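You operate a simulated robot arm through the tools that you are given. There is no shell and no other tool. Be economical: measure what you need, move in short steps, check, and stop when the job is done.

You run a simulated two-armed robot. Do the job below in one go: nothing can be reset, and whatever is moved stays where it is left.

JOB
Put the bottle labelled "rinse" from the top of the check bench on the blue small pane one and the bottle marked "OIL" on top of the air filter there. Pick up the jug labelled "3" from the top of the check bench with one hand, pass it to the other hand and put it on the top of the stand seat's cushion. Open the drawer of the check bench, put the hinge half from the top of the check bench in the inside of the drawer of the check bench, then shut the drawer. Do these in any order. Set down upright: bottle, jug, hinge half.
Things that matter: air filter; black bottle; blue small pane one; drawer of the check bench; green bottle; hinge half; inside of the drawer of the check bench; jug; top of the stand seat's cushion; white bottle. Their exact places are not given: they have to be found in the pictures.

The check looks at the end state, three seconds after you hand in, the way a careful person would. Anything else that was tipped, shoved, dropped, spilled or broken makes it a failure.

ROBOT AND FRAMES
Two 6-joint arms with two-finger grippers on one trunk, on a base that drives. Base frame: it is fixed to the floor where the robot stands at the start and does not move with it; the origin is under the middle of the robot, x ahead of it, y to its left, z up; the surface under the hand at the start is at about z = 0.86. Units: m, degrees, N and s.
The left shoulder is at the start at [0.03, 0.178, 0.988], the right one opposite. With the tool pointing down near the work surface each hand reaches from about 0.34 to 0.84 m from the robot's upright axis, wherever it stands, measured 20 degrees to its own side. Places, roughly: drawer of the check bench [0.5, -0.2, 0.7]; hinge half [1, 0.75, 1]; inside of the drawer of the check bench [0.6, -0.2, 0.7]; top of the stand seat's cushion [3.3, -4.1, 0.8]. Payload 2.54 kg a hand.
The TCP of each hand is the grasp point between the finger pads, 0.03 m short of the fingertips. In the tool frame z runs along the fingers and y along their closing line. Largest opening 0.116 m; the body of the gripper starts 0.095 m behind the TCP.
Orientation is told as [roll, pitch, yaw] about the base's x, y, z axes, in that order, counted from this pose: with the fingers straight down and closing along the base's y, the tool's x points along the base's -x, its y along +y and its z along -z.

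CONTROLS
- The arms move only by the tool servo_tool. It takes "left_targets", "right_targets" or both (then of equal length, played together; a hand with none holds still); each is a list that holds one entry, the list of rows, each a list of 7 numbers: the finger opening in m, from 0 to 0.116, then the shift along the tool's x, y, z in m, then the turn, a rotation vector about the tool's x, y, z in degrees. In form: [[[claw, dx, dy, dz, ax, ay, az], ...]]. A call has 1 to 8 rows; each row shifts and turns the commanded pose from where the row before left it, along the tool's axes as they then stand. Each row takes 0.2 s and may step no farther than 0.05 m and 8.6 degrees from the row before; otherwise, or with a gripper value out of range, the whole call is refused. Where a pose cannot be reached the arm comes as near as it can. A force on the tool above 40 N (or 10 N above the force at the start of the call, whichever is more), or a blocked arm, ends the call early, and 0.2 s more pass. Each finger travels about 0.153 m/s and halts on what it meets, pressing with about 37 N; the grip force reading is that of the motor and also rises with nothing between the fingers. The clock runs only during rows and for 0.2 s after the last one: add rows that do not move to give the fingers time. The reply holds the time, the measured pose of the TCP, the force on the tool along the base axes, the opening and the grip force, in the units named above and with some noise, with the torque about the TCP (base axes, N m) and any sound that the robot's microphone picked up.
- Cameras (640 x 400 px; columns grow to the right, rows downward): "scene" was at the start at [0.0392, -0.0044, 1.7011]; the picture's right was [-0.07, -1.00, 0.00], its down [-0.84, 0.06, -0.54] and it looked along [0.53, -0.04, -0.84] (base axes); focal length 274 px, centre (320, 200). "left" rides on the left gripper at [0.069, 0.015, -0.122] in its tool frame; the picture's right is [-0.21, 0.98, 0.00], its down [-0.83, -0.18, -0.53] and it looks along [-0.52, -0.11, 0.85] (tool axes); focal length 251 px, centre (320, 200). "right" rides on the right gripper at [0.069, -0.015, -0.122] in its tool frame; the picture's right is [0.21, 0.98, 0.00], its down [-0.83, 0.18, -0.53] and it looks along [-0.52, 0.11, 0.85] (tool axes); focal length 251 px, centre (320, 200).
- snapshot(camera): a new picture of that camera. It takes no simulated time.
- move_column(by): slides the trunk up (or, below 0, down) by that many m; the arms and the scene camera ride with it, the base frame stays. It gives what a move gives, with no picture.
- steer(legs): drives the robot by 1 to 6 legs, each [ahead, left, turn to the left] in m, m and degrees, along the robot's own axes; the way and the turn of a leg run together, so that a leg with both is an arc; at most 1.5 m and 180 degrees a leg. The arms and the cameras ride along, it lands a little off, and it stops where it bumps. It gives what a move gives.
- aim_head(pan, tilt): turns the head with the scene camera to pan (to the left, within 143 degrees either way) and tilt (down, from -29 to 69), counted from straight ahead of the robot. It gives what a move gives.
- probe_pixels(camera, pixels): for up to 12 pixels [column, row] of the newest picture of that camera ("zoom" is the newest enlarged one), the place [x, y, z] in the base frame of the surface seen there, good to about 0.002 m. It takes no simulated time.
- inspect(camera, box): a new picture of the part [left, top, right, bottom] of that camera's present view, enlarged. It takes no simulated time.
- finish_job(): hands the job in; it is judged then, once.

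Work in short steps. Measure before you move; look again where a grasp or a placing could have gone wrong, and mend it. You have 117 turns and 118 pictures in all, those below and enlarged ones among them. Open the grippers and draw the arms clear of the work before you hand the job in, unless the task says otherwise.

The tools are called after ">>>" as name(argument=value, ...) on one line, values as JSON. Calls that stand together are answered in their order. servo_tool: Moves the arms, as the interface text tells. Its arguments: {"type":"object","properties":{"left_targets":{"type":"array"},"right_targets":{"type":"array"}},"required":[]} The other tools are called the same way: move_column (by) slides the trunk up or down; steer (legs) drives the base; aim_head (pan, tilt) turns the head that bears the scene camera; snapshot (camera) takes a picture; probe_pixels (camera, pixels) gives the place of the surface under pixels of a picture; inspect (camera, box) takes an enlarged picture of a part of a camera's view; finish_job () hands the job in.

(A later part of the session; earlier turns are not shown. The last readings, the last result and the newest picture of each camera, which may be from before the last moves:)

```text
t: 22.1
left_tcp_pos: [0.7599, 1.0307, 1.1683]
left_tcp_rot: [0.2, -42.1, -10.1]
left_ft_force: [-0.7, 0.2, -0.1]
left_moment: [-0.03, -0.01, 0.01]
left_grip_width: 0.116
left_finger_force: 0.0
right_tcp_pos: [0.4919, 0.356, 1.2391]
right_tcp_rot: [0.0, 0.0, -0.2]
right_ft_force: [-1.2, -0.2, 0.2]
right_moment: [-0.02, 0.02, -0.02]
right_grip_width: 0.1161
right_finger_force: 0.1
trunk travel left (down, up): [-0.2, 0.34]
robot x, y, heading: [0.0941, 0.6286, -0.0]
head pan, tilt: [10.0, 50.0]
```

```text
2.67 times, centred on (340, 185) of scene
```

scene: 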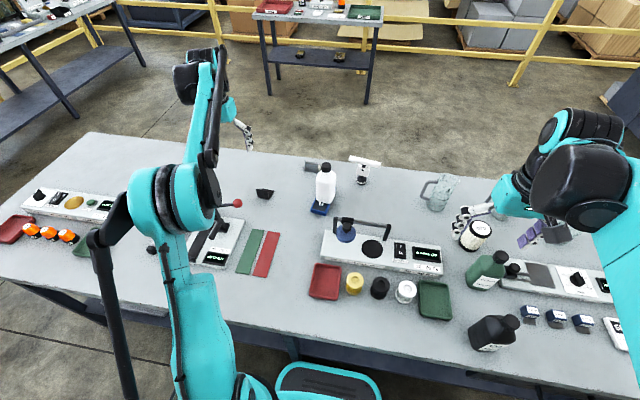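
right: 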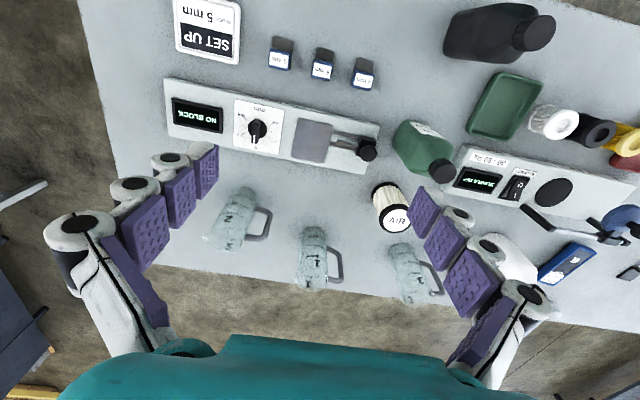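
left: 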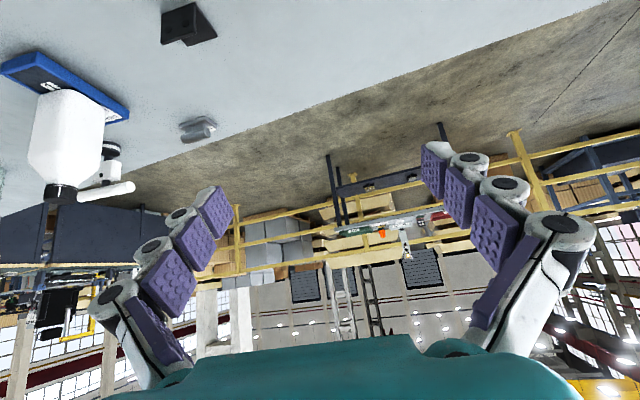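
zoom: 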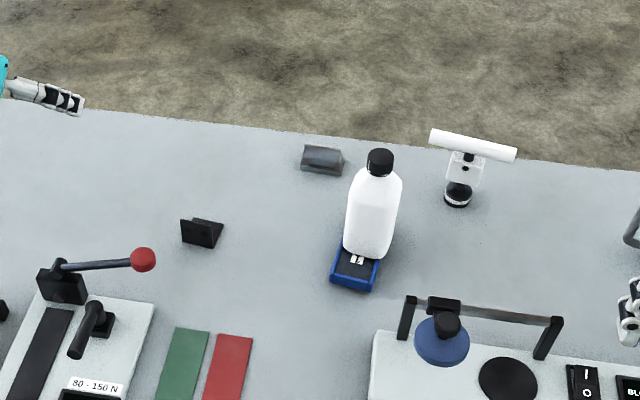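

Both views see the hinge half now. I enlarge it and probe its outline.

>>> inspect(camera="scene", box=[320, 155, 362, 181])

>>> inspect(camera="left", box=[160, 105, 240, 155])

>>> probe_pixels(camera="zoom", pixels=[[160, 165], [160, 205], [230, 120], [400, 120], [430, 160], [310, 200], [250, 200], [420, 200], [300, 165], [330, 240], [240, 230], [430, 225]])

>>> probe_pixels(camera="scene", pixels=[[334, 166], [341, 166], [347, 167], [334, 173], [341, 173], [345, 174], [335, 170], [346, 171]])

```text
15.24 times, centred on (341, 168) of scene
```

zoom: 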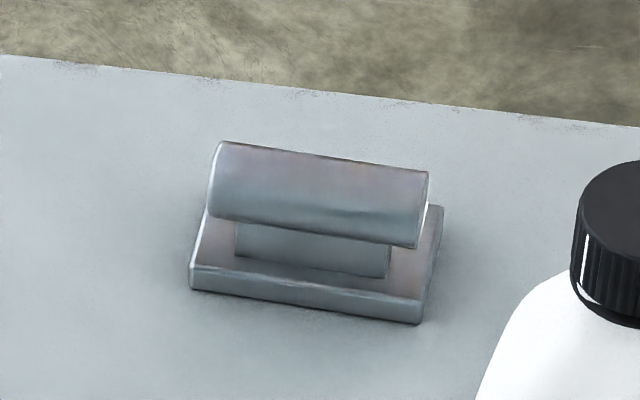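

```text
8.00 times, centred on (200, 130) of left
```

zoom: 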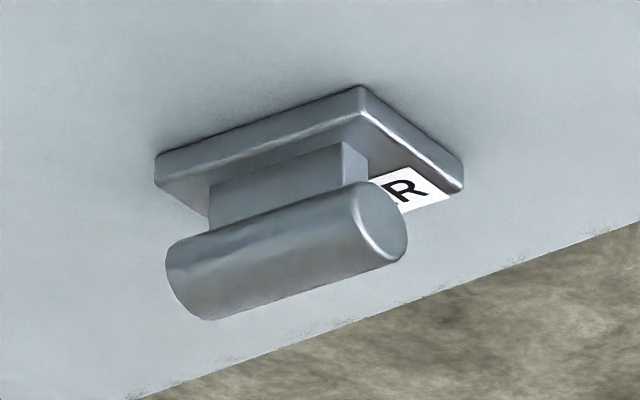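

```text
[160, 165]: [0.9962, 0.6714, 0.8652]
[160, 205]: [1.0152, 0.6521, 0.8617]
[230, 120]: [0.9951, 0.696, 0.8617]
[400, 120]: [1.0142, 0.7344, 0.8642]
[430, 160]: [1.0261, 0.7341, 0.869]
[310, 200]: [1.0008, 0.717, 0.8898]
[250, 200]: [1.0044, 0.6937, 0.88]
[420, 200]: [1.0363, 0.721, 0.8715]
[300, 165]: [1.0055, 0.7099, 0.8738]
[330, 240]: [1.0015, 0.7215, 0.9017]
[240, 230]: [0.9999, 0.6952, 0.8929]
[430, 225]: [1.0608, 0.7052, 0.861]
```

```text
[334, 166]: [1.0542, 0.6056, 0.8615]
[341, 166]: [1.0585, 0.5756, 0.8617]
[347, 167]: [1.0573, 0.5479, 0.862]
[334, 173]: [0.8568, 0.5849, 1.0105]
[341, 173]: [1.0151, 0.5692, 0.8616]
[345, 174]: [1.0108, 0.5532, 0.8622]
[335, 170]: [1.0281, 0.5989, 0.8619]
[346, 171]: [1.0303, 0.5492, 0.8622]
```

Hinge plate centre ≈(1.018,0.703), plate yaw ≈ −4°, barrel top 0.906. I move across at height to y≈0.703 first, then forward-down toward a pregrasp.

>>> servo_tool(left_targets=[[[0.116, -0.006, -0.046, 0.012, 0, 0, 0], [0.116, -0.006, -0.046, 0.012, 0, 0, 0], [0.116, -0.006, -0.046, 0.012, 0, 0, 0], [0.116, -0.006, -0.046, 0.012, 0, 0, 0], [0.116, -0.006, -0.046, 0.012, 0, 0, 0], [0.116, -0.006, -0.047, 0.012, 0, 0, 0], [0.116, -0.015, 0, 0.045, 0, 0, 0], [0.116, -0.015, 0, 0.045, 0, 0, 0]]])

>>> snapshot(camera="left")

```text
t: 23.9
left_tcp_pos: [0.8671, 0.7287, 1.0897]
left_tcp_rot: [0.0, -41.9, -10.1]
left_ft_force: [-0.1, -0.1, -0.4]
left_moment: [0.0, 0.01, 0.02]
left_grip_width: 0.1155
left_finger_force: 0.0
right_tcp_pos: [0.4932, 0.3544, 1.2387]
right_tcp_rot: [0.0, 0.1, -0.1]
right_ft_force: [1.2, -0.1, -0.2]
right_moment: [0.0, 0.03, -0.03]
right_grip_width: 0.1156
right_finger_force: 0.1
trunk travel left (down, up): [-0.2, 0.34]
robot x, y, heading: [0.0944, 0.6294, 0.1]
head pan, tilt: [10.0, 50.0]
```

```text
80 pictures are left
```

left: 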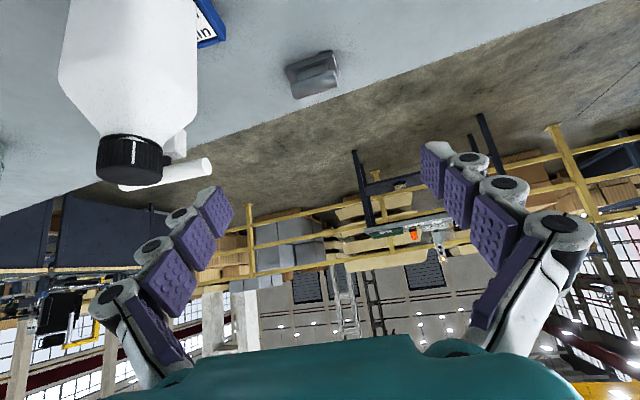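

Bottle is close on the right; I narrow the opening to 0.09 and advance to (1.008,0.706,1.0).

>>> servo_tool(left_targets=[[[0.09, 0, 0.002, 0, 0, 0, 0], [0.09, -0.0115, 0, 0.04, 0, 0, 0], [0.09, -0.0115, 0, 0.04, 0, 0, 0], [0.09, -0.0115, 0, 0.041, 0, 0, 0], [0.09, -0.0115, 0, 0.041, 0, 0, 0], [0.09, 0, 0, 0, 0, 0, 0]]])

>>> snapshot(camera="left")

>>> inspect(camera="scene", box=[270, 110, 430, 230])

```text
t: 25.3
left_tcp_pos: [1.0075, 0.7072, 1.0019]
left_tcp_rot: [0.1, -42.1, -10.0]
left_ft_force: [0.2, 0.4, 1.0]
left_moment: [0.0, -0.03, -0.01]
left_grip_width: 0.09
left_finger_force: 0.1
right_tcp_pos: [0.4905, 0.3557, 1.2394]
right_tcp_rot: [0.0, 0.0, -0.2]
right_ft_force: [-0.4, 0.4, 0.7]
right_moment: [0.0, -0.05, -0.01]
right_grip_width: 0.1158
right_finger_force: 0.1
trunk travel left (down, up): [-0.2, 0.34]
robot x, y, heading: [0.0987, 0.6243, 0.2]
head pan, tilt: [10.0, 50.0]
```

```text
79 pictures are left
```

left: 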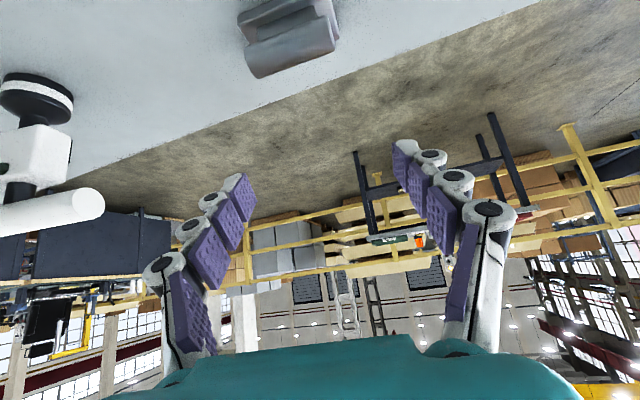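

```text
3.33 times, centred on (350, 170) of scene
```

zoom: 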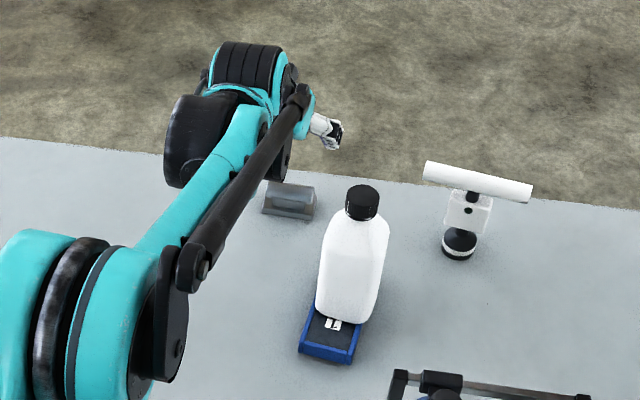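

Reached. I probe the hinge's barrel and plate in this close view to fix the lateral alignment.

>>> probe_pixels(camera="left", pixels=[[252, 62], [330, 38], [290, 50], [242, 22], [322, 5], [260, 75], [332, 48], [280, 12], [246, 50], [328, 25]])

```text
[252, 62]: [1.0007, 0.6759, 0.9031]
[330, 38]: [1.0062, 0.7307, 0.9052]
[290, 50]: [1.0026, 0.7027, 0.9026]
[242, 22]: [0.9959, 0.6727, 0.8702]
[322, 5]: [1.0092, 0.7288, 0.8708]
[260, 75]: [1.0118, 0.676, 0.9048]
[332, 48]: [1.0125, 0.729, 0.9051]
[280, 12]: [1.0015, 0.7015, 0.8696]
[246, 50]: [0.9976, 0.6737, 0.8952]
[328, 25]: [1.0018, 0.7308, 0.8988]
```

Barrel centre ≈(1.008,0.703), length 0.06. I descend straight 0.108 m to TCP z≈0.893.

>>> servo_tool(left_targets=[[[0.09, 0.024, -0.0045, 0.027, 0, 0, 0], [0.09, 0.024, 0, 0.027, 0, 0, 0], [0.09, 0.012, 0, 0.0135, 0, 0, 0], [0.09, 0.006, 0, 0.007, 0, 0, 0], [0.09, 0.005, 0, 0.006, 0, 0, 0], [0.09, 0, 0, 0, 0, 0, 0]]])

>>> inspect(camera="scene", box=[310, 130, 400, 190])

```text
t: 26.7
left_tcp_pos: [1.0073, 0.7027, 0.8935]
left_tcp_rot: [0.1, -42.0, -10.1]
left_ft_force: [0.3, 0.0, 0.0]
left_moment: [-0.03, 0.01, 0.02]
left_grip_width: 0.0899
left_finger_force: 0.1
right_tcp_pos: [0.4916, 0.3554, 1.2385]
right_tcp_rot: [0.1, 0.0, 0.0]
right_ft_force: [0.4, 0.0, -0.3]
right_moment: [-0.01, 0.03, -0.01]
right_grip_width: 0.1161
right_finger_force: 0.2
trunk travel left (down, up): [-0.2, 0.34]
robot x, y, heading: [0.0968, 0.622, -0.3]
head pan, tilt: [10.0, 50.0]
```

```text
6.67 times, centred on (355, 160) of scene
```

zoom: 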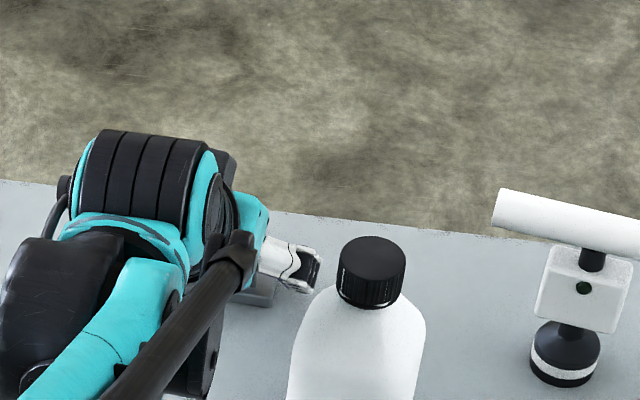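

Positioned with no contact. I close on the hinge half.

>>> servo_tool(left_targets=[[[0.07, 0, 0, 0, 0, 0, 0], [0.05, 0, 0, 0, 0, 0, 0], [0.04, 0, 0, 0, 0, 0, 0], [0.04, 0, 0, 0, 0, 0, 0]]])

>>> snapshot(camera="left")

```text
t: 27.7
left_tcp_pos: [1.0066, 0.7033, 0.8951]
left_tcp_rot: [0.2, -42.0, -10.2]
left_ft_force: [0.1, 0.0, 1.2]
left_moment: [-0.14, 0.07, 0.03]
left_grip_width: 0.0674
left_finger_force: 36.6
right_tcp_pos: [0.4924, 0.3556, 1.2386]
right_tcp_rot: [0.0, 0.0, -0.1]
right_ft_force: [-0.1, -0.8, -0.5]
right_moment: [0.0, -0.03, -0.01]
right_grip_width: 0.1162
right_finger_force: 0.0
trunk travel left (down, up): [-0.2, 0.34]
robot x, y, heading: [0.0995, 0.6273, 0.1]
head pan, tilt: [10.0, 50.0]
```

```text
76 pictures are left
```

left: 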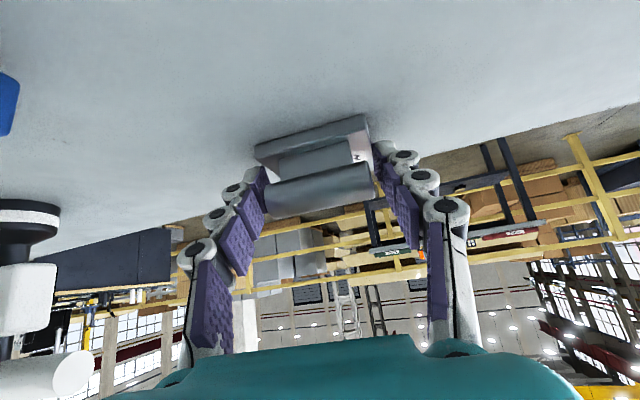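

Plate gripped at 0.067 m. I lift it straight up 0.16 m.

>>> servo_tool(left_targets=[[[0.04, -0.0134, 0, -0.0149, 0, 0, 0], [0.04, -0.0268, 0, -0.0297, 0, 0, 0], [0.04, -0.0268, 0, -0.0297, 0, 0, 0], [0.04, -0.0268, 0, -0.0297, 0, 0, 0], [0.04, -0.0268, 0, -0.0297, 0, 0, 0], [0.04, 0, 0, 0, 0, 0, 0]]])

>>> snapshot(camera="left")

```text
t: 29.1
left_tcp_pos: [1.0075, 0.7033, 1.0749]
left_tcp_rot: [0.0, -42.0, -10.1]
left_ft_force: [0.3, -0.6, -4.0]
left_moment: [0.0, 0.04, -0.01]
left_grip_width: 0.0676
left_finger_force: 37.5
right_tcp_pos: [0.4924, 0.3549, 1.2378]
right_tcp_rot: [0.1, 0.0, -0.1]
right_ft_force: [-0.2, -0.6, -0.1]
right_moment: [0.0, 0.02, 0.0]
right_grip_width: 0.1158
right_finger_force: 0.2
trunk travel left (down, up): [-0.2, 0.34]
robot x, y, heading: [0.0962, 0.627, 0.1]
head pan, tilt: [10.0, 50.0]
```

```text
75 pictures are left
```

left: 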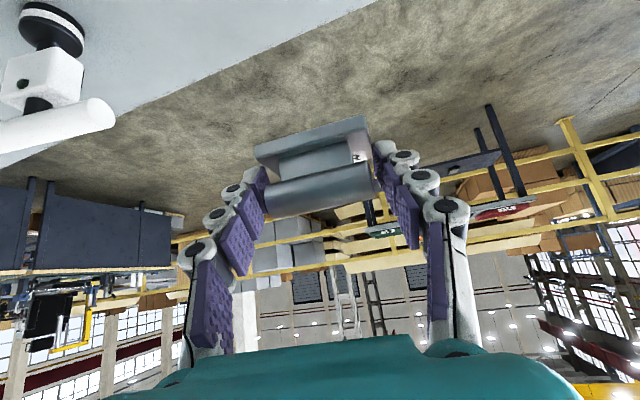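

Holding firm (−4 N). I retract back and up, then untilt the tool.

>>> servo_tool(left_targets=[[[0.04, 0.0223, 0, -0.0393, 0, 0, 0], [0.04, 0.0223, 0, -0.0393, 0, 0, 0], [0.04, 0.0223, 0, -0.0393, 0, 0, 0], [0.04, 0.0223, 0, -0.0393, 0, 0, 0], [0.04, 0.0223, 0, -0.0393, 0, 0, 0], [0.04, 0.0223, 0, -0.0393, 0, 0, 0], [0.04, 0.0223, 0, -0.0393, 0, 0, 0]]])

>>> servo_tool(left_targets=[[[0.04, 0, 0, 0, 0, 8.4, 0], [0.04, 0, 0, 0, 0, 8.4, 0], [0.04, 0, 0, 0, 0, 8.4, 0], [0.04, 0, 0, 0, 0, 8.4, 0], [0.04, 0, 0, 0, 0, 8.4, 0], [0.04, 0, 0, 0, 0, 0, -5], [0.04, 0, 0, 0, 0, 0, -5]]])

>>> snapshot(camera="left")

```text
t: 30.7
left_tcp_pos: [0.7102, 0.7549, 1.1755]
left_tcp_rot: [0.1, -42.1, -10.1]
left_ft_force: [-1.5, -1.1, -2.9]
left_moment: [0.03, -0.01, 0.02]
left_grip_width: 0.0675
left_finger_force: 36.9
right_tcp_pos: [0.4897, 0.3556, 1.2401]
right_tcp_rot: [0.0, 0.0, -0.1]
right_ft_force: [-0.7, 0.1, 0.3]
right_moment: [-0.01, -0.11, -0.03]
right_grip_width: 0.1158
right_finger_force: 0.2
trunk travel left (down, up): [-0.2, 0.34]
robot x, y, heading: [0.0941, 0.6245, -0.3]
head pan, tilt: [10.0, 50.0]
```

```text
t: 32.3
left_tcp_pos: [0.712, 0.7561, 1.1753]
left_tcp_rot: [0.1, 0.0, 0.0]
left_ft_force: [0.1, -0.1, -3.4]
left_moment: [-0.02, -0.02, -0.01]
left_grip_width: 0.0676
left_finger_force: 37.2
right_tcp_pos: [0.4933, 0.3555, 1.2397]
right_tcp_rot: [-0.1, 0.0, -0.1]
right_ft_force: [0.2, -0.1, -0.2]
right_moment: [-0.01, 0.02, -0.01]
right_grip_width: 0.1158
right_finger_force: 0.1
trunk travel left (down, up): [-0.2, 0.34]
robot x, y, heading: [0.0945, 0.6245, -0.2]
head pan, tilt: [10.0, 50.0]
```

```text
74 pictures are left
```

left: 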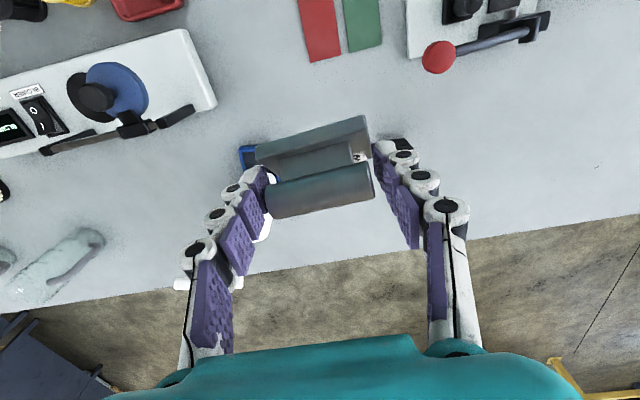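

The hinge is fixed relative to the tool (it will be upright again at a 42° tilt). Next the drawer: I back off 0.5 m and drive 0.8 m right, then look at the drawer front.

>>> steer(legs=[[-0.55, 0, 0], [0, -0.8, 0]])

>>> aim_head(pan=0, tilt=45)

>>> snapshot(camera="scene")

```text
t: 39.3
left_tcp_pos: [0.173, -0.0562, 1.1748]
left_tcp_rot: [0.1, 0.0, -0.8]
left_ft_force: [-0.8, -0.5, -3.3]
left_moment: [0.01, 0.02, -0.03]
left_grip_width: 0.0597
left_finger_force: 37.1
right_tcp_pos: [-0.0521, -0.453, 1.2382]
right_tcp_rot: [0.0, 0.0, -0.6]
right_ft_force: [0.3, -0.9, 0.2]
right_moment: [0.03, -0.02, 0.03]
right_grip_width: 0.1161
right_finger_force: 0.1
trunk travel left (down, up): [-0.2, 0.34]
robot x, y, heading: [-0.4443, -0.1752, -0.9]
head pan, tilt: [10.0, 50.0]
```

```text
t: 40.1
left_tcp_pos: [0.173, -0.0563, 1.1765]
left_tcp_rot: [0.0, 0.0, -0.8]
left_ft_force: [-0.6, -0.4, -3.3]
left_moment: [0.01, -0.04, -0.02]
left_grip_width: 0.0596
left_finger_force: 36.8
right_tcp_pos: [-0.0517, -0.452, 1.239]
right_tcp_rot: [0.0, 0.0, -0.9]
right_ft_force: [0.6, -0.7, -0.7]
right_moment: [-0.02, 0.0, 0.02]
right_grip_width: 0.1161
right_finger_force: 0.1
trunk travel left (down, up): [-0.2, 0.34]
robot x, y, heading: [-0.4414, -0.1794, -0.8]
head pan, tilt: [0.0, 45.0]
```

```text
73 pictures are left
```

scene: 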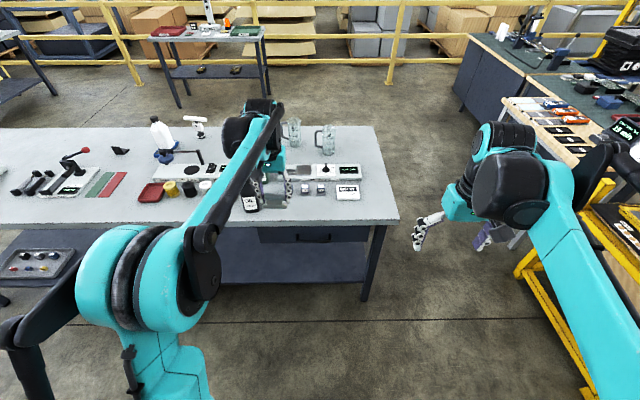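

The left grip went from 0.0676 to 0.0596 m, so the hinge shifted in the fingers. I look at it.

>>> snapshot(camera="left")

>>> inspect(camera="scene", box=[230, 150, 410, 280])

```text
72 pictures are left
```

left: 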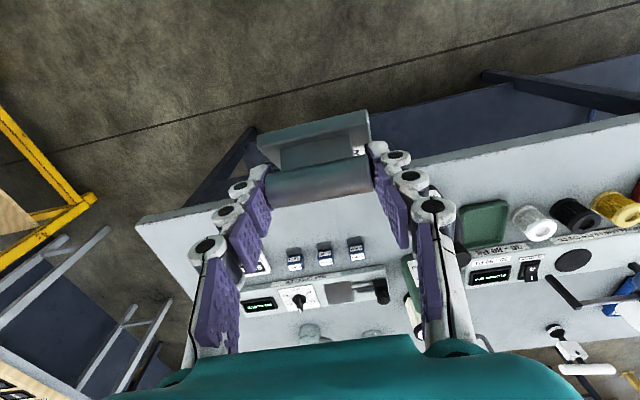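

```text
3.08 times, centred on (320, 215) of scene
```

zoom: 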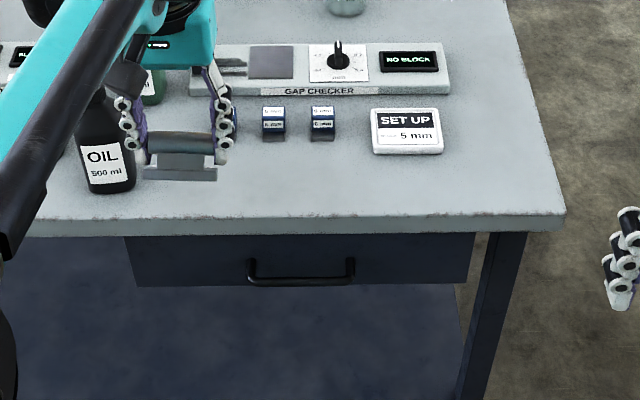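

The hinge now is held by its barrel ends but steady. The drawer handle bar shows at zoom (250–355, 281). I probe handle and drawer front.

>>> probe_pixels(camera="zoom", pixels=[[300, 281], [270, 281], [335, 281], [300, 277], [300, 262], [252, 265], [352, 265], [130, 270], [470, 270], [300, 224], [300, 290], [180, 160]])

>>> snapshot(camera="right")

```text
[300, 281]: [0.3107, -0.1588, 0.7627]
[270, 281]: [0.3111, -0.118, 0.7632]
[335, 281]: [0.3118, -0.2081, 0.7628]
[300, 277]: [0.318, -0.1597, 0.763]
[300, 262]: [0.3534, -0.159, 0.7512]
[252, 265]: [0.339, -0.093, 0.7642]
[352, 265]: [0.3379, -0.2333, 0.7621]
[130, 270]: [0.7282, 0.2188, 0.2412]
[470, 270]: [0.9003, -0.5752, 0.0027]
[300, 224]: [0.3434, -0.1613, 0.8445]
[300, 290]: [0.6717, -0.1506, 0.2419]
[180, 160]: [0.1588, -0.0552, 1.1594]
```

```text
70 pictures are left
```

right: 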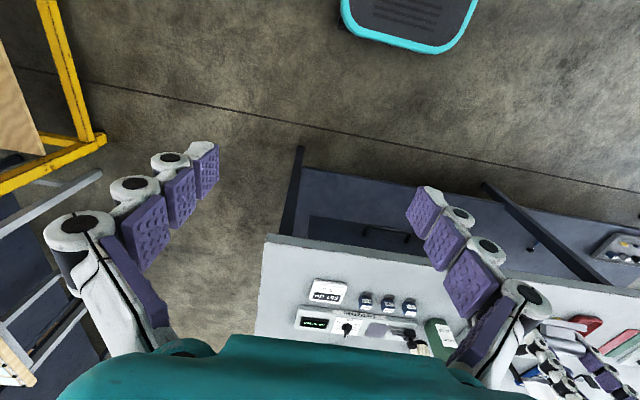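

Bar centre ≈(0.315,−0.16,0.757), drawer front x=0.353. I move the left hand aside slowly and start turning the right hand by 90° about its axis, so it can later point forward with fingers closing vertically.

>>> servo_tool(left_targets=[[[0.04, 0, 0.02, 0, 0, 0, 0], [0.04, 0, 0.02, 0, 0, 0, 0], [0.04, 0, 0.02, 0, 0, 0, 0], [0.04, 0, 0.02, 0, 0, 0, 0], [0.04, 0, 0.02, 0, 0, 0, 0], [0.04, 0, 0.02, 0, 0, 0, 0], [0.04, 0, 0.02, 0, 0, 0, 0], [0.04, 0, 0.02, 0, 0, 0, 0]]], right_targets=[[[0.07, 0, 0, 0, 0, 0, 8.5], [0.07, 0, 0, 0, 0, 0, 8.5], [0.07, 0, 0, 0, 0, 0, 8.5], [0.07, 0, 0, 0, 0, 0, 8.5], [0.07, 0, 0, 0, 0, 0, 8.5], [0.07, 0, 0, 0, 0, 0, 8.5], [0.07, 0, 0, 0, 0, 0, 8.5], [0.07, 0, 0, 0, 0, 0, 8.5]]])

>>> servo_tool(right_targets=[[[0.07, 0, 0, 0, 0, 0, 8.5], [0.07, 0, 0, 0, 0, 0, 8.5], [0.07, 0, 0, 0, 0, 0, 5], [0.07, 0, 0, 0, -8.5, 0, 0], [0.07, 0, 0, 0, -8.5, 0, 0], [0.07, 0, 0, 0, -8.5, 0, 0], [0.07, 0, 0, 0, -8.5, 0, 0], [0.07, 0, 0, 0, -8.5, 0, 0]]])

>>> servo_tool(right_targets=[[[0.07, 0, 0, 0, -8.5, 0, 0], [0.07, 0, 0, 0, -8.5, 0, 0], [0.07, 0, 0, 0, -8.5, 0, 0], [0.07, 0, 0, 0, -8.5, 0, 0], [0.07, 0, 0, 0, -8.5, 0, 0], [0.07, 0, 0, 0, -5, 0, 0]]])

```text
t: 41.9
left_tcp_pos: [0.1753, 0.1053, 1.1763]
left_tcp_rot: [-0.1, 0.1, -0.8]
left_ft_force: [0.5, 0.2, -3.6]
left_moment: [-0.04, 0.0, -0.03]
left_grip_width: 0.0598
left_finger_force: 37.1
right_tcp_pos: [-0.0522, -0.453, 1.2407]
right_tcp_rot: [0.1, -0.1, -69.0]
right_ft_force: [0.0, 1.1, 0.2]
right_moment: [-0.03, -0.04, 0.01]
right_grip_width: 0.07
right_finger_force: 0.0
trunk travel left (down, up): [-0.2, 0.34]
robot x, y, heading: [-0.4463, -0.1763, -0.9]
head pan, tilt: [0.0, 45.0]
```

```text
t: 43.7
left_tcp_pos: [0.1741, 0.1047, 1.1762]
left_tcp_rot: [0.1, -0.1, -0.8]
left_ft_force: [-0.8, -0.1, -2.2]
left_moment: [-0.01, 0.0, -0.04]
left_grip_width: 0.0595
left_finger_force: 36.8
right_tcp_pos: [-0.0517, -0.452, 1.2393]
right_tcp_rot: [42.7, 0.0, -90.7]
right_ft_force: [-0.4, 0.5, 0.1]
right_moment: [0.01, 0.01, 0.0]
right_grip_width: 0.0699
right_finger_force: 0.1
trunk travel left (down, up): [-0.2, 0.34]
robot x, y, heading: [-0.447, -0.1765, -0.8]
head pan, tilt: [0.0, 45.0]
```

```text
t: 45.1
left_tcp_pos: [0.1752, 0.1036, 1.1764]
left_tcp_rot: [0.1, 0.0, -0.9]
left_ft_force: [-0.4, -0.1, -3.2]
left_moment: [-0.02, -0.02, 0.02]
left_grip_width: 0.0596
left_finger_force: 36.3
right_tcp_pos: [-0.052, -0.4549, 1.2393]
right_tcp_rot: [90.1, -0.1, -90.9]
right_ft_force: [-0.2, 0.4, -0.1]
right_moment: [-0.01, 0.02, 0.02]
right_grip_width: 0.0701
right_finger_force: 0.0
trunk travel left (down, up): [-0.2, 0.34]
robot x, y, heading: [-0.447, -0.1795, -0.9]
head pan, tilt: [0.0, 45.0]
```

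Right tool now points forward with y up. I lower it toward handle height first, then across.

>>> servo_tool(right_targets=[[[0.07, 0.008, -0.048, 0.006, 0, 0, 0], [0.07, 0.008, -0.048, 0.006, 0, 0, 0], [0.07, 0.008, -0.048, 0.006, 0, 0, 0], [0.07, 0.008, -0.048, 0.006, 0, 0, 0], [0.07, 0.008, -0.048, 0.006, 0, 0, 0], [0.07, 0.008, -0.048, 0.006, 0, 0, 0], [0.07, 0.008, -0.048, 0.006, 0, 0, 0], [0.07, 0.008, -0.048, 0.006, 0, 0, 0]]])

>>> servo_tool(right_targets=[[[0.07, 0.03, -0.02, 0.03, 0, 0, 0], [0.07, 0.03, -0.02, 0.03, 0, 0, 0], [0.07, 0.03, -0.02, 0.03, 0, 0, 0], [0.07, 0.03, -0.02, 0.03, 0, 0, 0], [0.07, 0.03, -0.018, 0.03, 0, 0, 0], [0.07, 0.03, 0, 0.03, 0, 0, 0], [0.07, 0.03, 0, 0.02, 0, 0, 0], [0.07, 0.022, 0, 0, 0, 0, 0.9]]])

>>> snapshot(camera="right")

>>> snapshot(camera="scene")

```text
t: 47.1
left_tcp_pos: [0.1754, 0.1034, 1.1756]
left_tcp_rot: [0.1, 0.1, -0.8]
left_ft_force: [0.2, -0.4, -2.9]
left_moment: [-0.04, 0.0, 0.01]
left_grip_width: 0.0593
left_finger_force: 37.0
right_tcp_pos: [0.0142, -0.3967, 1.1969]
right_tcp_rot: [89.9, 0.0, -90.8]
right_ft_force: [-0.3, -0.4, -0.1]
right_moment: [-0.01, -0.04, -0.04]
right_grip_width: 0.0699
right_finger_force: 0.1
right hand out of reach, approached as far as the arm can: row 2, 3, 4, 5, 6, 7, 8
trunk travel left (down, up): [-0.2, 0.34]
robot x, y, heading: [-0.4457, -0.178, -0.8]
head pan, tilt: [0.0, 45.0]
stopped in row 8 (right hand): the arm was blocked; the commanded pose is now the measured one
```

```text
t: 48.9
left_tcp_pos: [0.176, 0.1043, 1.1762]
left_tcp_rot: [0.1, 0.0, -0.8]
left_ft_force: [0.4, -0.2, -3.3]
left_moment: [0.0, -0.02, 0.02]
left_grip_width: 0.0595
left_finger_force: 36.8
right_tcp_pos: [0.225, -0.1645, 1.1342]
right_tcp_rot: [89.9, 0.9, -90.9]
right_ft_force: [-0.3, 0.7, 0.1]
right_moment: [-0.02, 0.0, 0.01]
right_grip_width: 0.0699
right_finger_force: 0.1
right hand out of reach, approached as far as the arm can: row 1, 2, 3, 4
trunk travel left (down, up): [-0.2, 0.34]
robot x, y, heading: [-0.4452, -0.1795, -0.8]
head pan, tilt: [0.0, 45.0]
```

```text
69 pictures are left
```

right: 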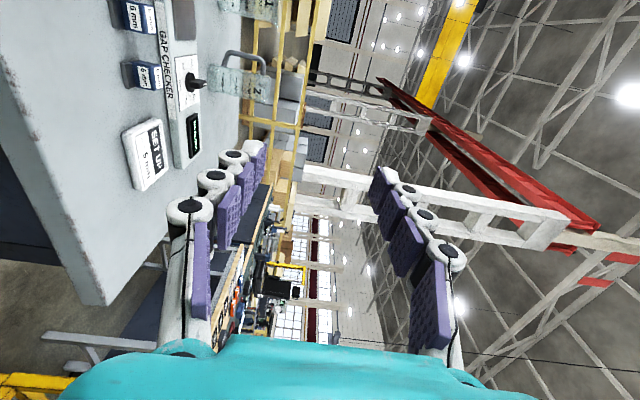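

```text
68 pictures are left
```

scene: 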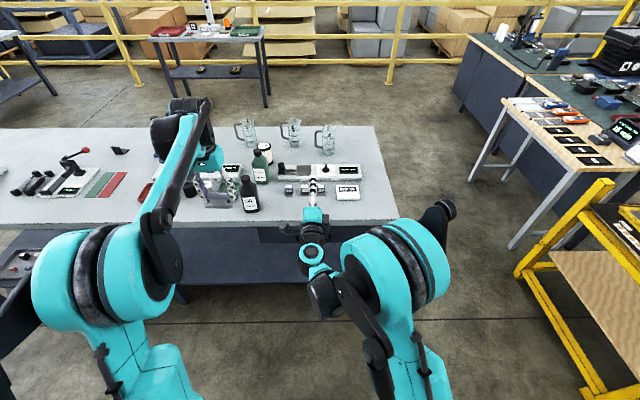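

The right hand is at (0.225,−0.164,1.134), clear of the bench edge. I lower the trunk 0.19 m, then continue down with the arm.

>>> move_column(by=-0.19)

>>> servo_tool(right_targets=[[[0.07, 0, -0.04, 0, 0, 0, 0], [0.07, 0, -0.04, 0, 0, 0, 0], [0.07, 0, -0.04, 0, 0, 0, 0], [0.07, 0, -0.04, 0, 0, 0, 0], [0.07, 0, -0.025, 0, 0, 0, 0], [0.07, 0, 0, 0, 0, 0, 0]]])

>>> snapshot(camera="right")

>>> snapshot(camera="scene")

```text
t: 50.9
left_tcp_pos: [0.1757, 0.1043, 0.9866]
left_tcp_rot: [0.0, 0.1, -0.7]
left_ft_force: [0.7, -0.3, -2.5]
left_moment: [0.07, -0.05, 0.02]
left_grip_width: 0.0595
left_finger_force: 37.3
right_tcp_pos: [0.2263, -0.1658, 0.944]
right_tcp_rot: [90.0, 0.8, -90.8]
right_ft_force: [-0.2, 0.4, -0.7]
right_moment: [0.01, -0.01, 0.0]
right_grip_width: 0.0698
right_finger_force: 0.1
trunk travel left (down, up): [-0.01, 0.53]
robot x, y, heading: [-0.4443, -0.1765, -1.0]
head pan, tilt: [0.0, 45.0]
```

```text
t: 52.3
left_tcp_pos: [0.1748, 0.1048, 0.986]
left_tcp_rot: [0.0, 0.0, -0.7]
left_ft_force: [0.9, 0.5, -3.3]
left_moment: [0.05, 0.03, -0.03]
left_grip_width: 0.0592
left_finger_force: 36.9
right_tcp_pos: [0.2727, -0.1382, 0.7917]
right_tcp_rot: [89.9, 0.9, -91.0]
right_ft_force: [-0.3, -0.1, 0.1]
right_moment: [-0.01, 0.0, -0.01]
right_grip_width: 0.0698
right_finger_force: 0.1
right hand out of reach, approached as far as the arm can: row 2, 3, 4, 5
trunk travel left (down, up): [-0.01, 0.53]
robot x, y, heading: [-0.4437, -0.1779, -0.6]
head pan, tilt: [0.0, 45.0]
```

```text
67 pictures are left
```

right: 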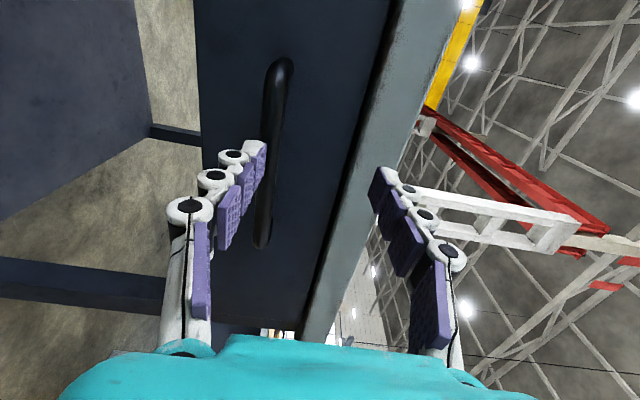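

```text
66 pictures are left
```

scene: 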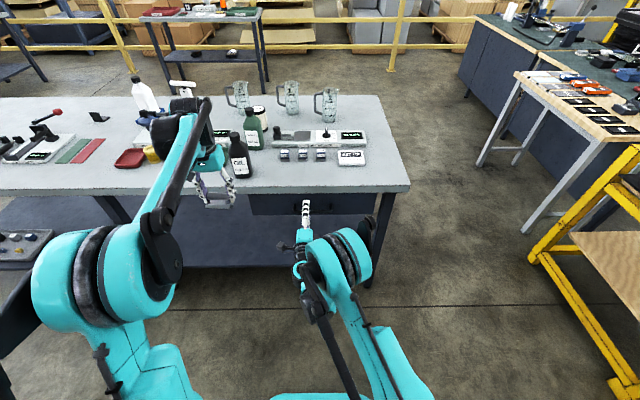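

The hand is near the handle but the reach degrades; I back off 3 cm, tilt the tool 15° downward and narrow the opening, then move to pre-grasp height.

>>> servo_tool(right_targets=[[[0.06, 0, 0, -0.03, 0, 0, 0], [0.05, 0, 0, 0, 7.5, 0, 0], [0.05, 0, 0, 0, 7.5, 0, 0], [0.05, 0, -0.015, 0.004, 0, 0, 0], [0.05, -0.01, -0.015, 0.004, 0, 0, 0], [0.05, -0.01, 0, 0, 0, 0, 0], [0.05, 0, 0, 0, 0, 0, 0]]])

>>> snapshot(camera="right")

```text
t: 53.9
left_tcp_pos: [0.1746, 0.1038, 0.986]
left_tcp_rot: [0.0, 0.0, -0.8]
left_ft_force: [0.1, 0.1, -1.8]
left_moment: [-0.05, -0.01, 0.02]
left_grip_width: 0.0594
left_finger_force: 37.1
right_tcp_pos: [0.2587, -0.1487, 0.7699]
right_tcp_rot: [74.9, 0.9, -90.7]
right_ft_force: [0.6, -0.7, 0.0]
right_moment: [-0.01, -0.01, -0.06]
right_grip_width: 0.0499
right_finger_force: 0.0
right hand out of reach, approached as far as the arm can: row 1
trunk travel left (down, up): [-0.01, 0.53]
robot x, y, heading: [-0.4423, -0.177, -0.6]
head pan, tilt: [0.0, 45.0]
```

```text
65 pictures are left
```

right: 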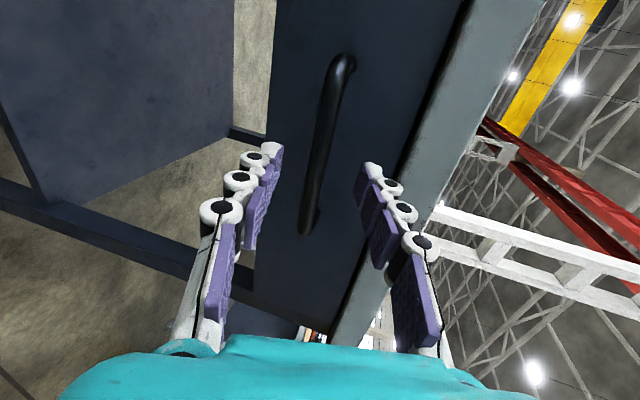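

The bar lies between the fingers. I advance 0.048 m along the tool and close on it.

>>> servo_tool(right_targets=[[[0.05, -0.005, 0, 0.024, 0, 0, 0], [0.05, 0, 0, 0.024, 0, 0, 0], [0.05, 0, 0, 0, 0, 0, 0], [0.01, 0, 0, 0, 0, 0, 0], [0.005, 0, 0, 0, 0, 0, 0], [0.005, 0, 0, 0, 0, 0, 0]]])

>>> snapshot(camera="right")

```text
t: 55.3
left_tcp_pos: [0.1745, 0.1044, 0.9859]
left_tcp_rot: [-0.1, -0.1, -0.8]
left_ft_force: [-0.7, -0.4, -3.1]
left_moment: [0.04, -0.06, 0.03]
left_grip_width: 0.0593
left_finger_force: 37.2
right_tcp_pos: [0.3052, -0.1545, 0.7582]
right_tcp_rot: [74.8, 0.7, -90.9]
right_ft_force: [-6.5, -0.6, -9.5]
right_moment: [-0.87, 0.12, 0.16]
right_grip_width: 0.0128
right_finger_force: 39.6
trunk travel left (down, up): [-0.01, 0.53]
robot x, y, heading: [-0.4418, -0.1806, -0.8]
head pan, tilt: [0.0, 45.0]
```

```text
64 pictures are left
```

right: 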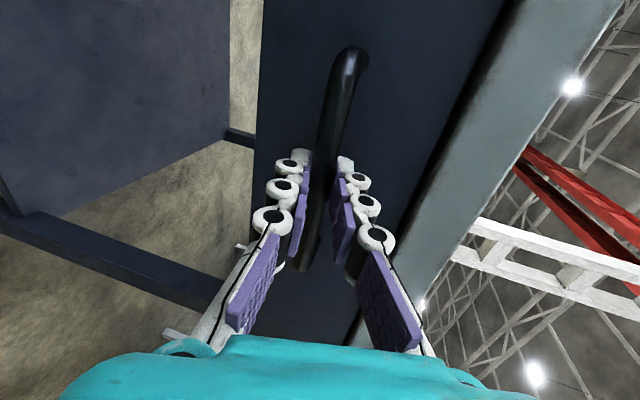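

Bar gripped (0.0128 m). I pull the drawer open by driving back 0.22 m.

>>> steer(legs=[[-0.22, 0, 0]])

>>> snapshot(camera="scene")

>>> snapshot(camera="right")

```text
t: 57.0
left_tcp_pos: [-0.0436, 0.1051, 0.9869]
left_tcp_rot: [0.1, 0.0, -1.0]
left_ft_force: [0.3, 0.6, -3.0]
left_moment: [-0.01, 0.03, 0.01]
left_grip_width: 0.0592
left_finger_force: 36.7
right_tcp_pos: [0.0863, -0.1546, 0.757]
right_tcp_rot: [74.8, 0.9, -91.1]
right_ft_force: [0.6, -9.1, -7.8]
right_moment: [-0.88, 0.07, -0.07]
right_grip_width: 0.0126
right_finger_force: 39.2
trunk travel left (down, up): [-0.01, 0.53]
robot x, y, heading: [-0.6633, -0.1713, -1.2]
head pan, tilt: [0.0, 45.0]
```

```text
63 pictures are left
```

scene: 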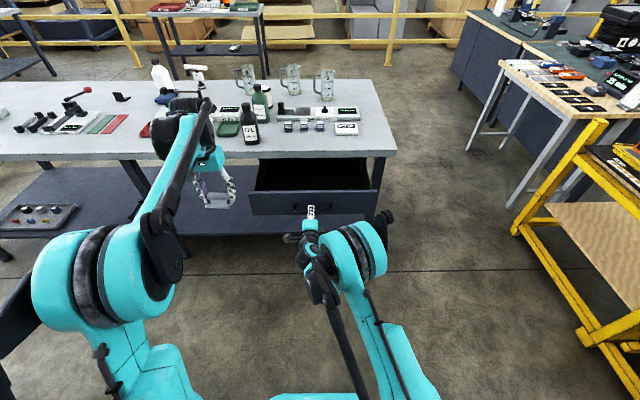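

```text
62 pictures are left
```

right: 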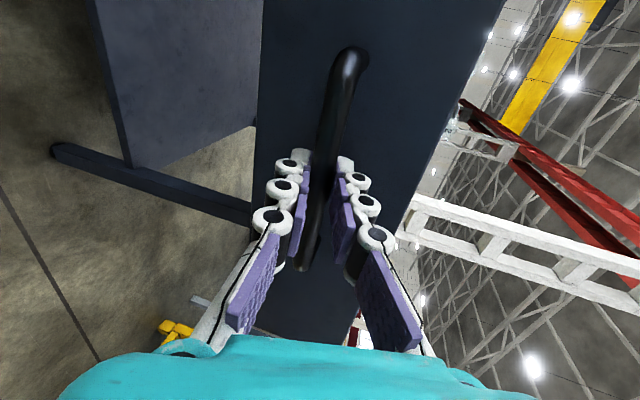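

The drawer is open by 0.22 m. I keep the right hand on the handle and enlarge the drawer interior to measure it.

>>> inspect(camera="scene", box=[180, 130, 400, 270])

>>> probe_pixels(camera="zoom", pixels=[[220, 180], [565, 180], [390, 180], [390, 150], [390, 120], [300, 150], [480, 150], [205, 190], [390, 95], [230, 110], [560, 110], [100, 180]])

>>> snapshot(camera="left")

```text
2.86 times, centred on (290, 200) of scene
```

zoom: 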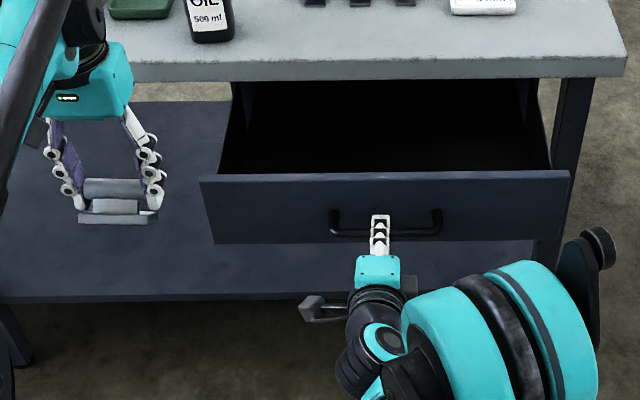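

```text
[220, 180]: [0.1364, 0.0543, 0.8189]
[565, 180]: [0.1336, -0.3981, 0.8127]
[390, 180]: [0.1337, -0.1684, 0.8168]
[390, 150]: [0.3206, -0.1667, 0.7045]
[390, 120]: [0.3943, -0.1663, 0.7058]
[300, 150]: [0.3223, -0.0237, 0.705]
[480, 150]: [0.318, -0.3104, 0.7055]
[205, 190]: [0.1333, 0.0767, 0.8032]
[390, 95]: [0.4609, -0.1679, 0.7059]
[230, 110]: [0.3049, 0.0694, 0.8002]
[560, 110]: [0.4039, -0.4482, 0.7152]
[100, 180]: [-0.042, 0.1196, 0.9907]
```

```text
60 pictures are left
```

left: 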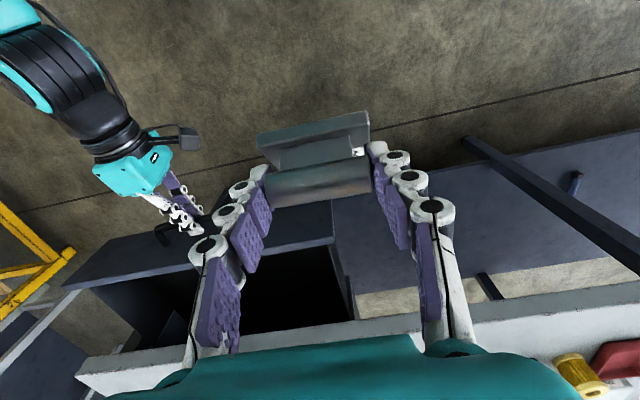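

Drawer floor z=0.705, open window x≈0.15–0.34, y 0.05…−0.40. The left hand is too far from here, so I release the handle, back the right hand off and raise the trunk.

>>> servo_tool(right_targets=[[[0.03, 0, 0, 0, 0, 0, 0], [0.05, 0, 0, 0, 0, 0, 0], [0.05, 0, 0, 0, 0, 0, 0], [0.05, 0, 0, -0.03, 0, 0, 0], [0.05, 0, 0, -0.03, 0, 0, 0], [0.05, 0, 0, 0, 0, 0, 0]]])

>>> snapshot(camera="right")

```text
t: 58.4
left_tcp_pos: [-0.0433, 0.105, 0.9862]
left_tcp_rot: [0.1, 0.1, -1.0]
left_ft_force: [0.6, 0.2, -2.6]
left_moment: [0.01, -0.03, 0.02]
left_grip_width: 0.0591
left_finger_force: 37.0
right_tcp_pos: [0.0276, -0.1533, 0.7755]
right_tcp_rot: [74.9, 1.0, -91.1]
right_ft_force: [-0.4, 0.2, -0.5]
right_moment: [0.0, 0.0, -0.02]
right_grip_width: 0.0502
right_finger_force: 0.1
trunk travel left (down, up): [-0.01, 0.53]
robot x, y, heading: [-0.6656, -0.1732, -1.0]
head pan, tilt: [0.0, 45.0]
```

```text
59 pictures are left
```

right: 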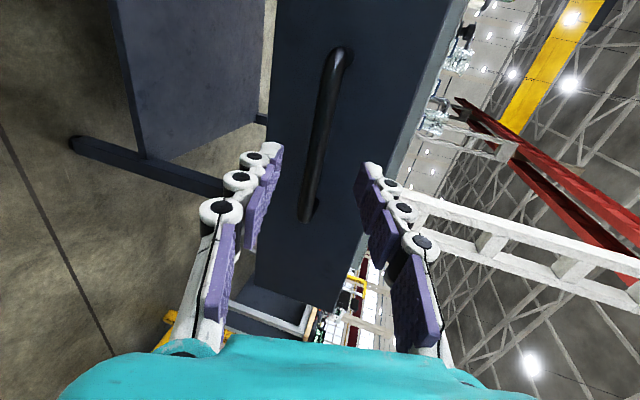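

Released cleanly. I raise the trunk 0.25 m, shift the right hand to the right, and begin yawing the left hand to −90°.

>>> move_column(by=0.25)

>>> servo_tool(left_targets=[[[0.04, 0, 0, 0, 0, 0, 7.5], [0.04, 0, 0, 0, 0, 0, 7.5], [0.04, 0, 0, 0, 0, 0, 7.5], [0.04, 0, 0, 0, 0, 0, 7.5], [0.04, 0, 0, 0, 0, 0, 7.5], [0.04, 0, 0, 0, 0, 0, 7.5], [0.04, 0, 0, 0, 0, 0, 7.5], [0.04, 0, 0, 0, 0, 0, 7.5]]], right_targets=[[[0.05, -0.04, 0, 0, 0, 0, 0], [0.05, -0.04, 0, 0, 0, 0, 0], [0.05, -0.04, 0, 0, 0, 0, 0], [0.05, -0.04, 0, 0, 0, 0, 0], [0.05, -0.04, 0, 0, 0, 0, 0], [0.05, -0.04, 0, 0, 0, 0, 0], [0.05, -0.03, 0.03, 0, 0, 0, 0], [0.05, 0, 0.04, 0, 0, 0, 0]]])

>>> servo_tool(left_targets=[[[0.04, 0, 0, 0, 0, 0, 7.5], [0.04, 0, 0, 0, 0, 0, 7.5], [0.04, 0, 0, 0, 0, 0, 7.5], [0.04, 0, 0, 0, 0, 0, 7.5], [0.04, 0, 0, 0, 0, 0, 0]]])

>>> snapshot(camera="left")

```text
t: 61.0
left_tcp_pos: [-0.0432, 0.1048, 1.2355]
left_tcp_rot: [0.0, 0.1, -1.0]
left_ft_force: [-1.2, -0.5, -3.3]
left_moment: [0.01, -0.01, -0.03]
left_grip_width: 0.0591
left_finger_force: 37.2
right_tcp_pos: [0.0285, -0.1521, 1.024]
right_tcp_rot: [74.9, 0.9, -91.1]
right_ft_force: [1.0, 0.1, -0.1]
right_moment: [0.0, -0.02, -0.03]
right_grip_width: 0.0498
right_finger_force: 0.0
trunk travel left (down, up): [-0.26, 0.28]
robot x, y, heading: [-0.665, -0.1756, -0.9]
head pan, tilt: [0.0, 45.0]
```

```text
t: 62.8
left_tcp_pos: [-0.0453, 0.1059, 1.2378]
left_tcp_rot: [0.1, 0.0, -61.2]
left_ft_force: [0.5, -0.8, -3.5]
left_moment: [-0.01, -0.03, -0.03]
left_grip_width: 0.0592
left_finger_force: 36.9
right_tcp_pos: [0.0708, -0.3372, 1.114]
right_tcp_rot: [75.1, 0.6, -92.0]
right_ft_force: [0.3, 0.2, 0.0]
right_moment: [0.02, -0.02, -0.01]
right_grip_width: 0.0498
right_finger_force: 0.1
right hand out of reach, approached as far as the arm can: row 1, 2, 3, 4, 5, 6, 7, 8
trunk travel left (down, up): [-0.26, 0.28]
robot x, y, heading: [-0.6621, -0.1728, -1.1]
head pan, tilt: [0.0, 45.0]
```

```text
t: 64.0
left_tcp_pos: [-0.0428, 0.1058, 1.2359]
left_tcp_rot: [0.0, 0.0, -91.1]
left_ft_force: [0.0, 0.7, -2.9]
left_moment: [-0.01, 0.06, -0.01]
left_grip_width: 0.0591
left_finger_force: 37.2
right_tcp_pos: [0.0719, -0.3384, 1.1124]
right_tcp_rot: [75.1, 0.6, -92.0]
right_ft_force: [-0.5, 1.8, -0.2]
right_moment: [-0.05, 0.0, 0.05]
right_grip_width: 0.0499
right_finger_force: 0.0
trunk travel left (down, up): [-0.26, 0.28]
robot x, y, heading: [-0.6617, -0.17, -0.9]
head pan, tilt: [0.0, 45.0]
```

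```text
58 pictures are left
```

left: 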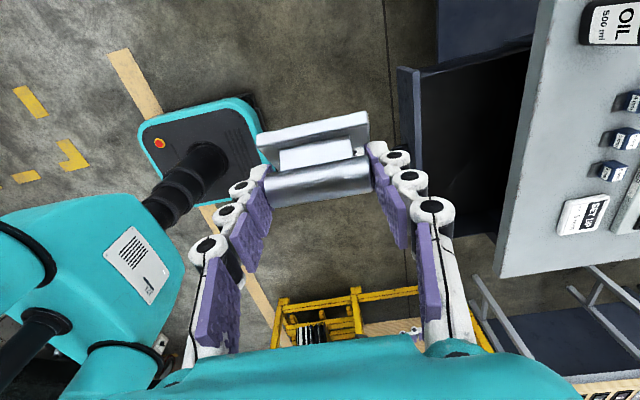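

Left hand yawed to −91°. I tilt it 42° (fingers toward −y) so the hinge plate is level again, and drive 0.24 m ahead.

>>> servo_tool(left_targets=[[[0.04, 0, 0, 0, 0, -7, 0], [0.04, 0, 0, 0, 0, -7, 0], [0.04, 0, 0, 0, 0, -7, 0], [0.04, 0, 0, 0, 0, -7, 0], [0.04, 0, 0, 0, 0, -7, 0], [0.04, 0, 0, 0, 0, -7, 0], [0.04, 0, 0, 0, 0, 0, 0]]])

>>> steer(legs=[[0.24, 0, 0]])

>>> snapshot(camera="scene")

```text
t: 65.6
left_tcp_pos: [-0.0454, 0.1051, 1.2361]
left_tcp_rot: [0.0, -41.9, -91.0]
left_ft_force: [0.6, -0.4, -2.6]
left_moment: [0.02, 0.01, 0.04]
left_grip_width: 0.0591
left_finger_force: 36.3
right_tcp_pos: [0.0716, -0.3382, 1.1134]
right_tcp_rot: [75.1, 0.6, -91.9]
right_ft_force: [-0.3, -0.1, 0.4]
right_moment: [0.0, 0.0, -0.02]
right_grip_width: 0.0501
right_finger_force: 0.0
trunk travel left (down, up): [-0.26, 0.28]
robot x, y, heading: [-0.6638, -0.1747, -0.9]
head pan, tilt: [0.0, 45.0]
```

```text
t: 67.4
left_tcp_pos: [0.1953, 0.0993, 1.2355]
left_tcp_rot: [0.0, -42.1, -91.1]
left_ft_force: [0.3, 0.3, -4.0]
left_moment: [0.03, 0.0, -0.02]
left_grip_width: 0.0588
left_finger_force: 37.0
right_tcp_pos: [0.3092, -0.3435, 1.1129]
right_tcp_rot: [75.0, 0.6, -92.1]
right_ft_force: [1.0, -0.2, 0.1]
right_moment: [0.0, -0.01, 0.01]
right_grip_width: 0.0499
right_finger_force: 0.0
trunk travel left (down, up): [-0.26, 0.28]
robot x, y, heading: [-0.4259, -0.1797, -1.3]
head pan, tilt: [0.0, 45.0]
```

```text
57 pictures are left
```

scene: 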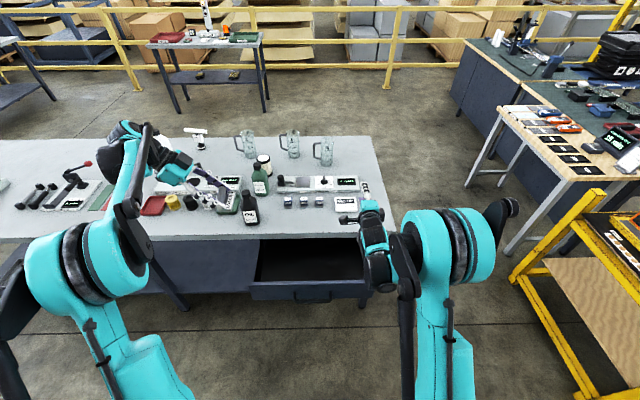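

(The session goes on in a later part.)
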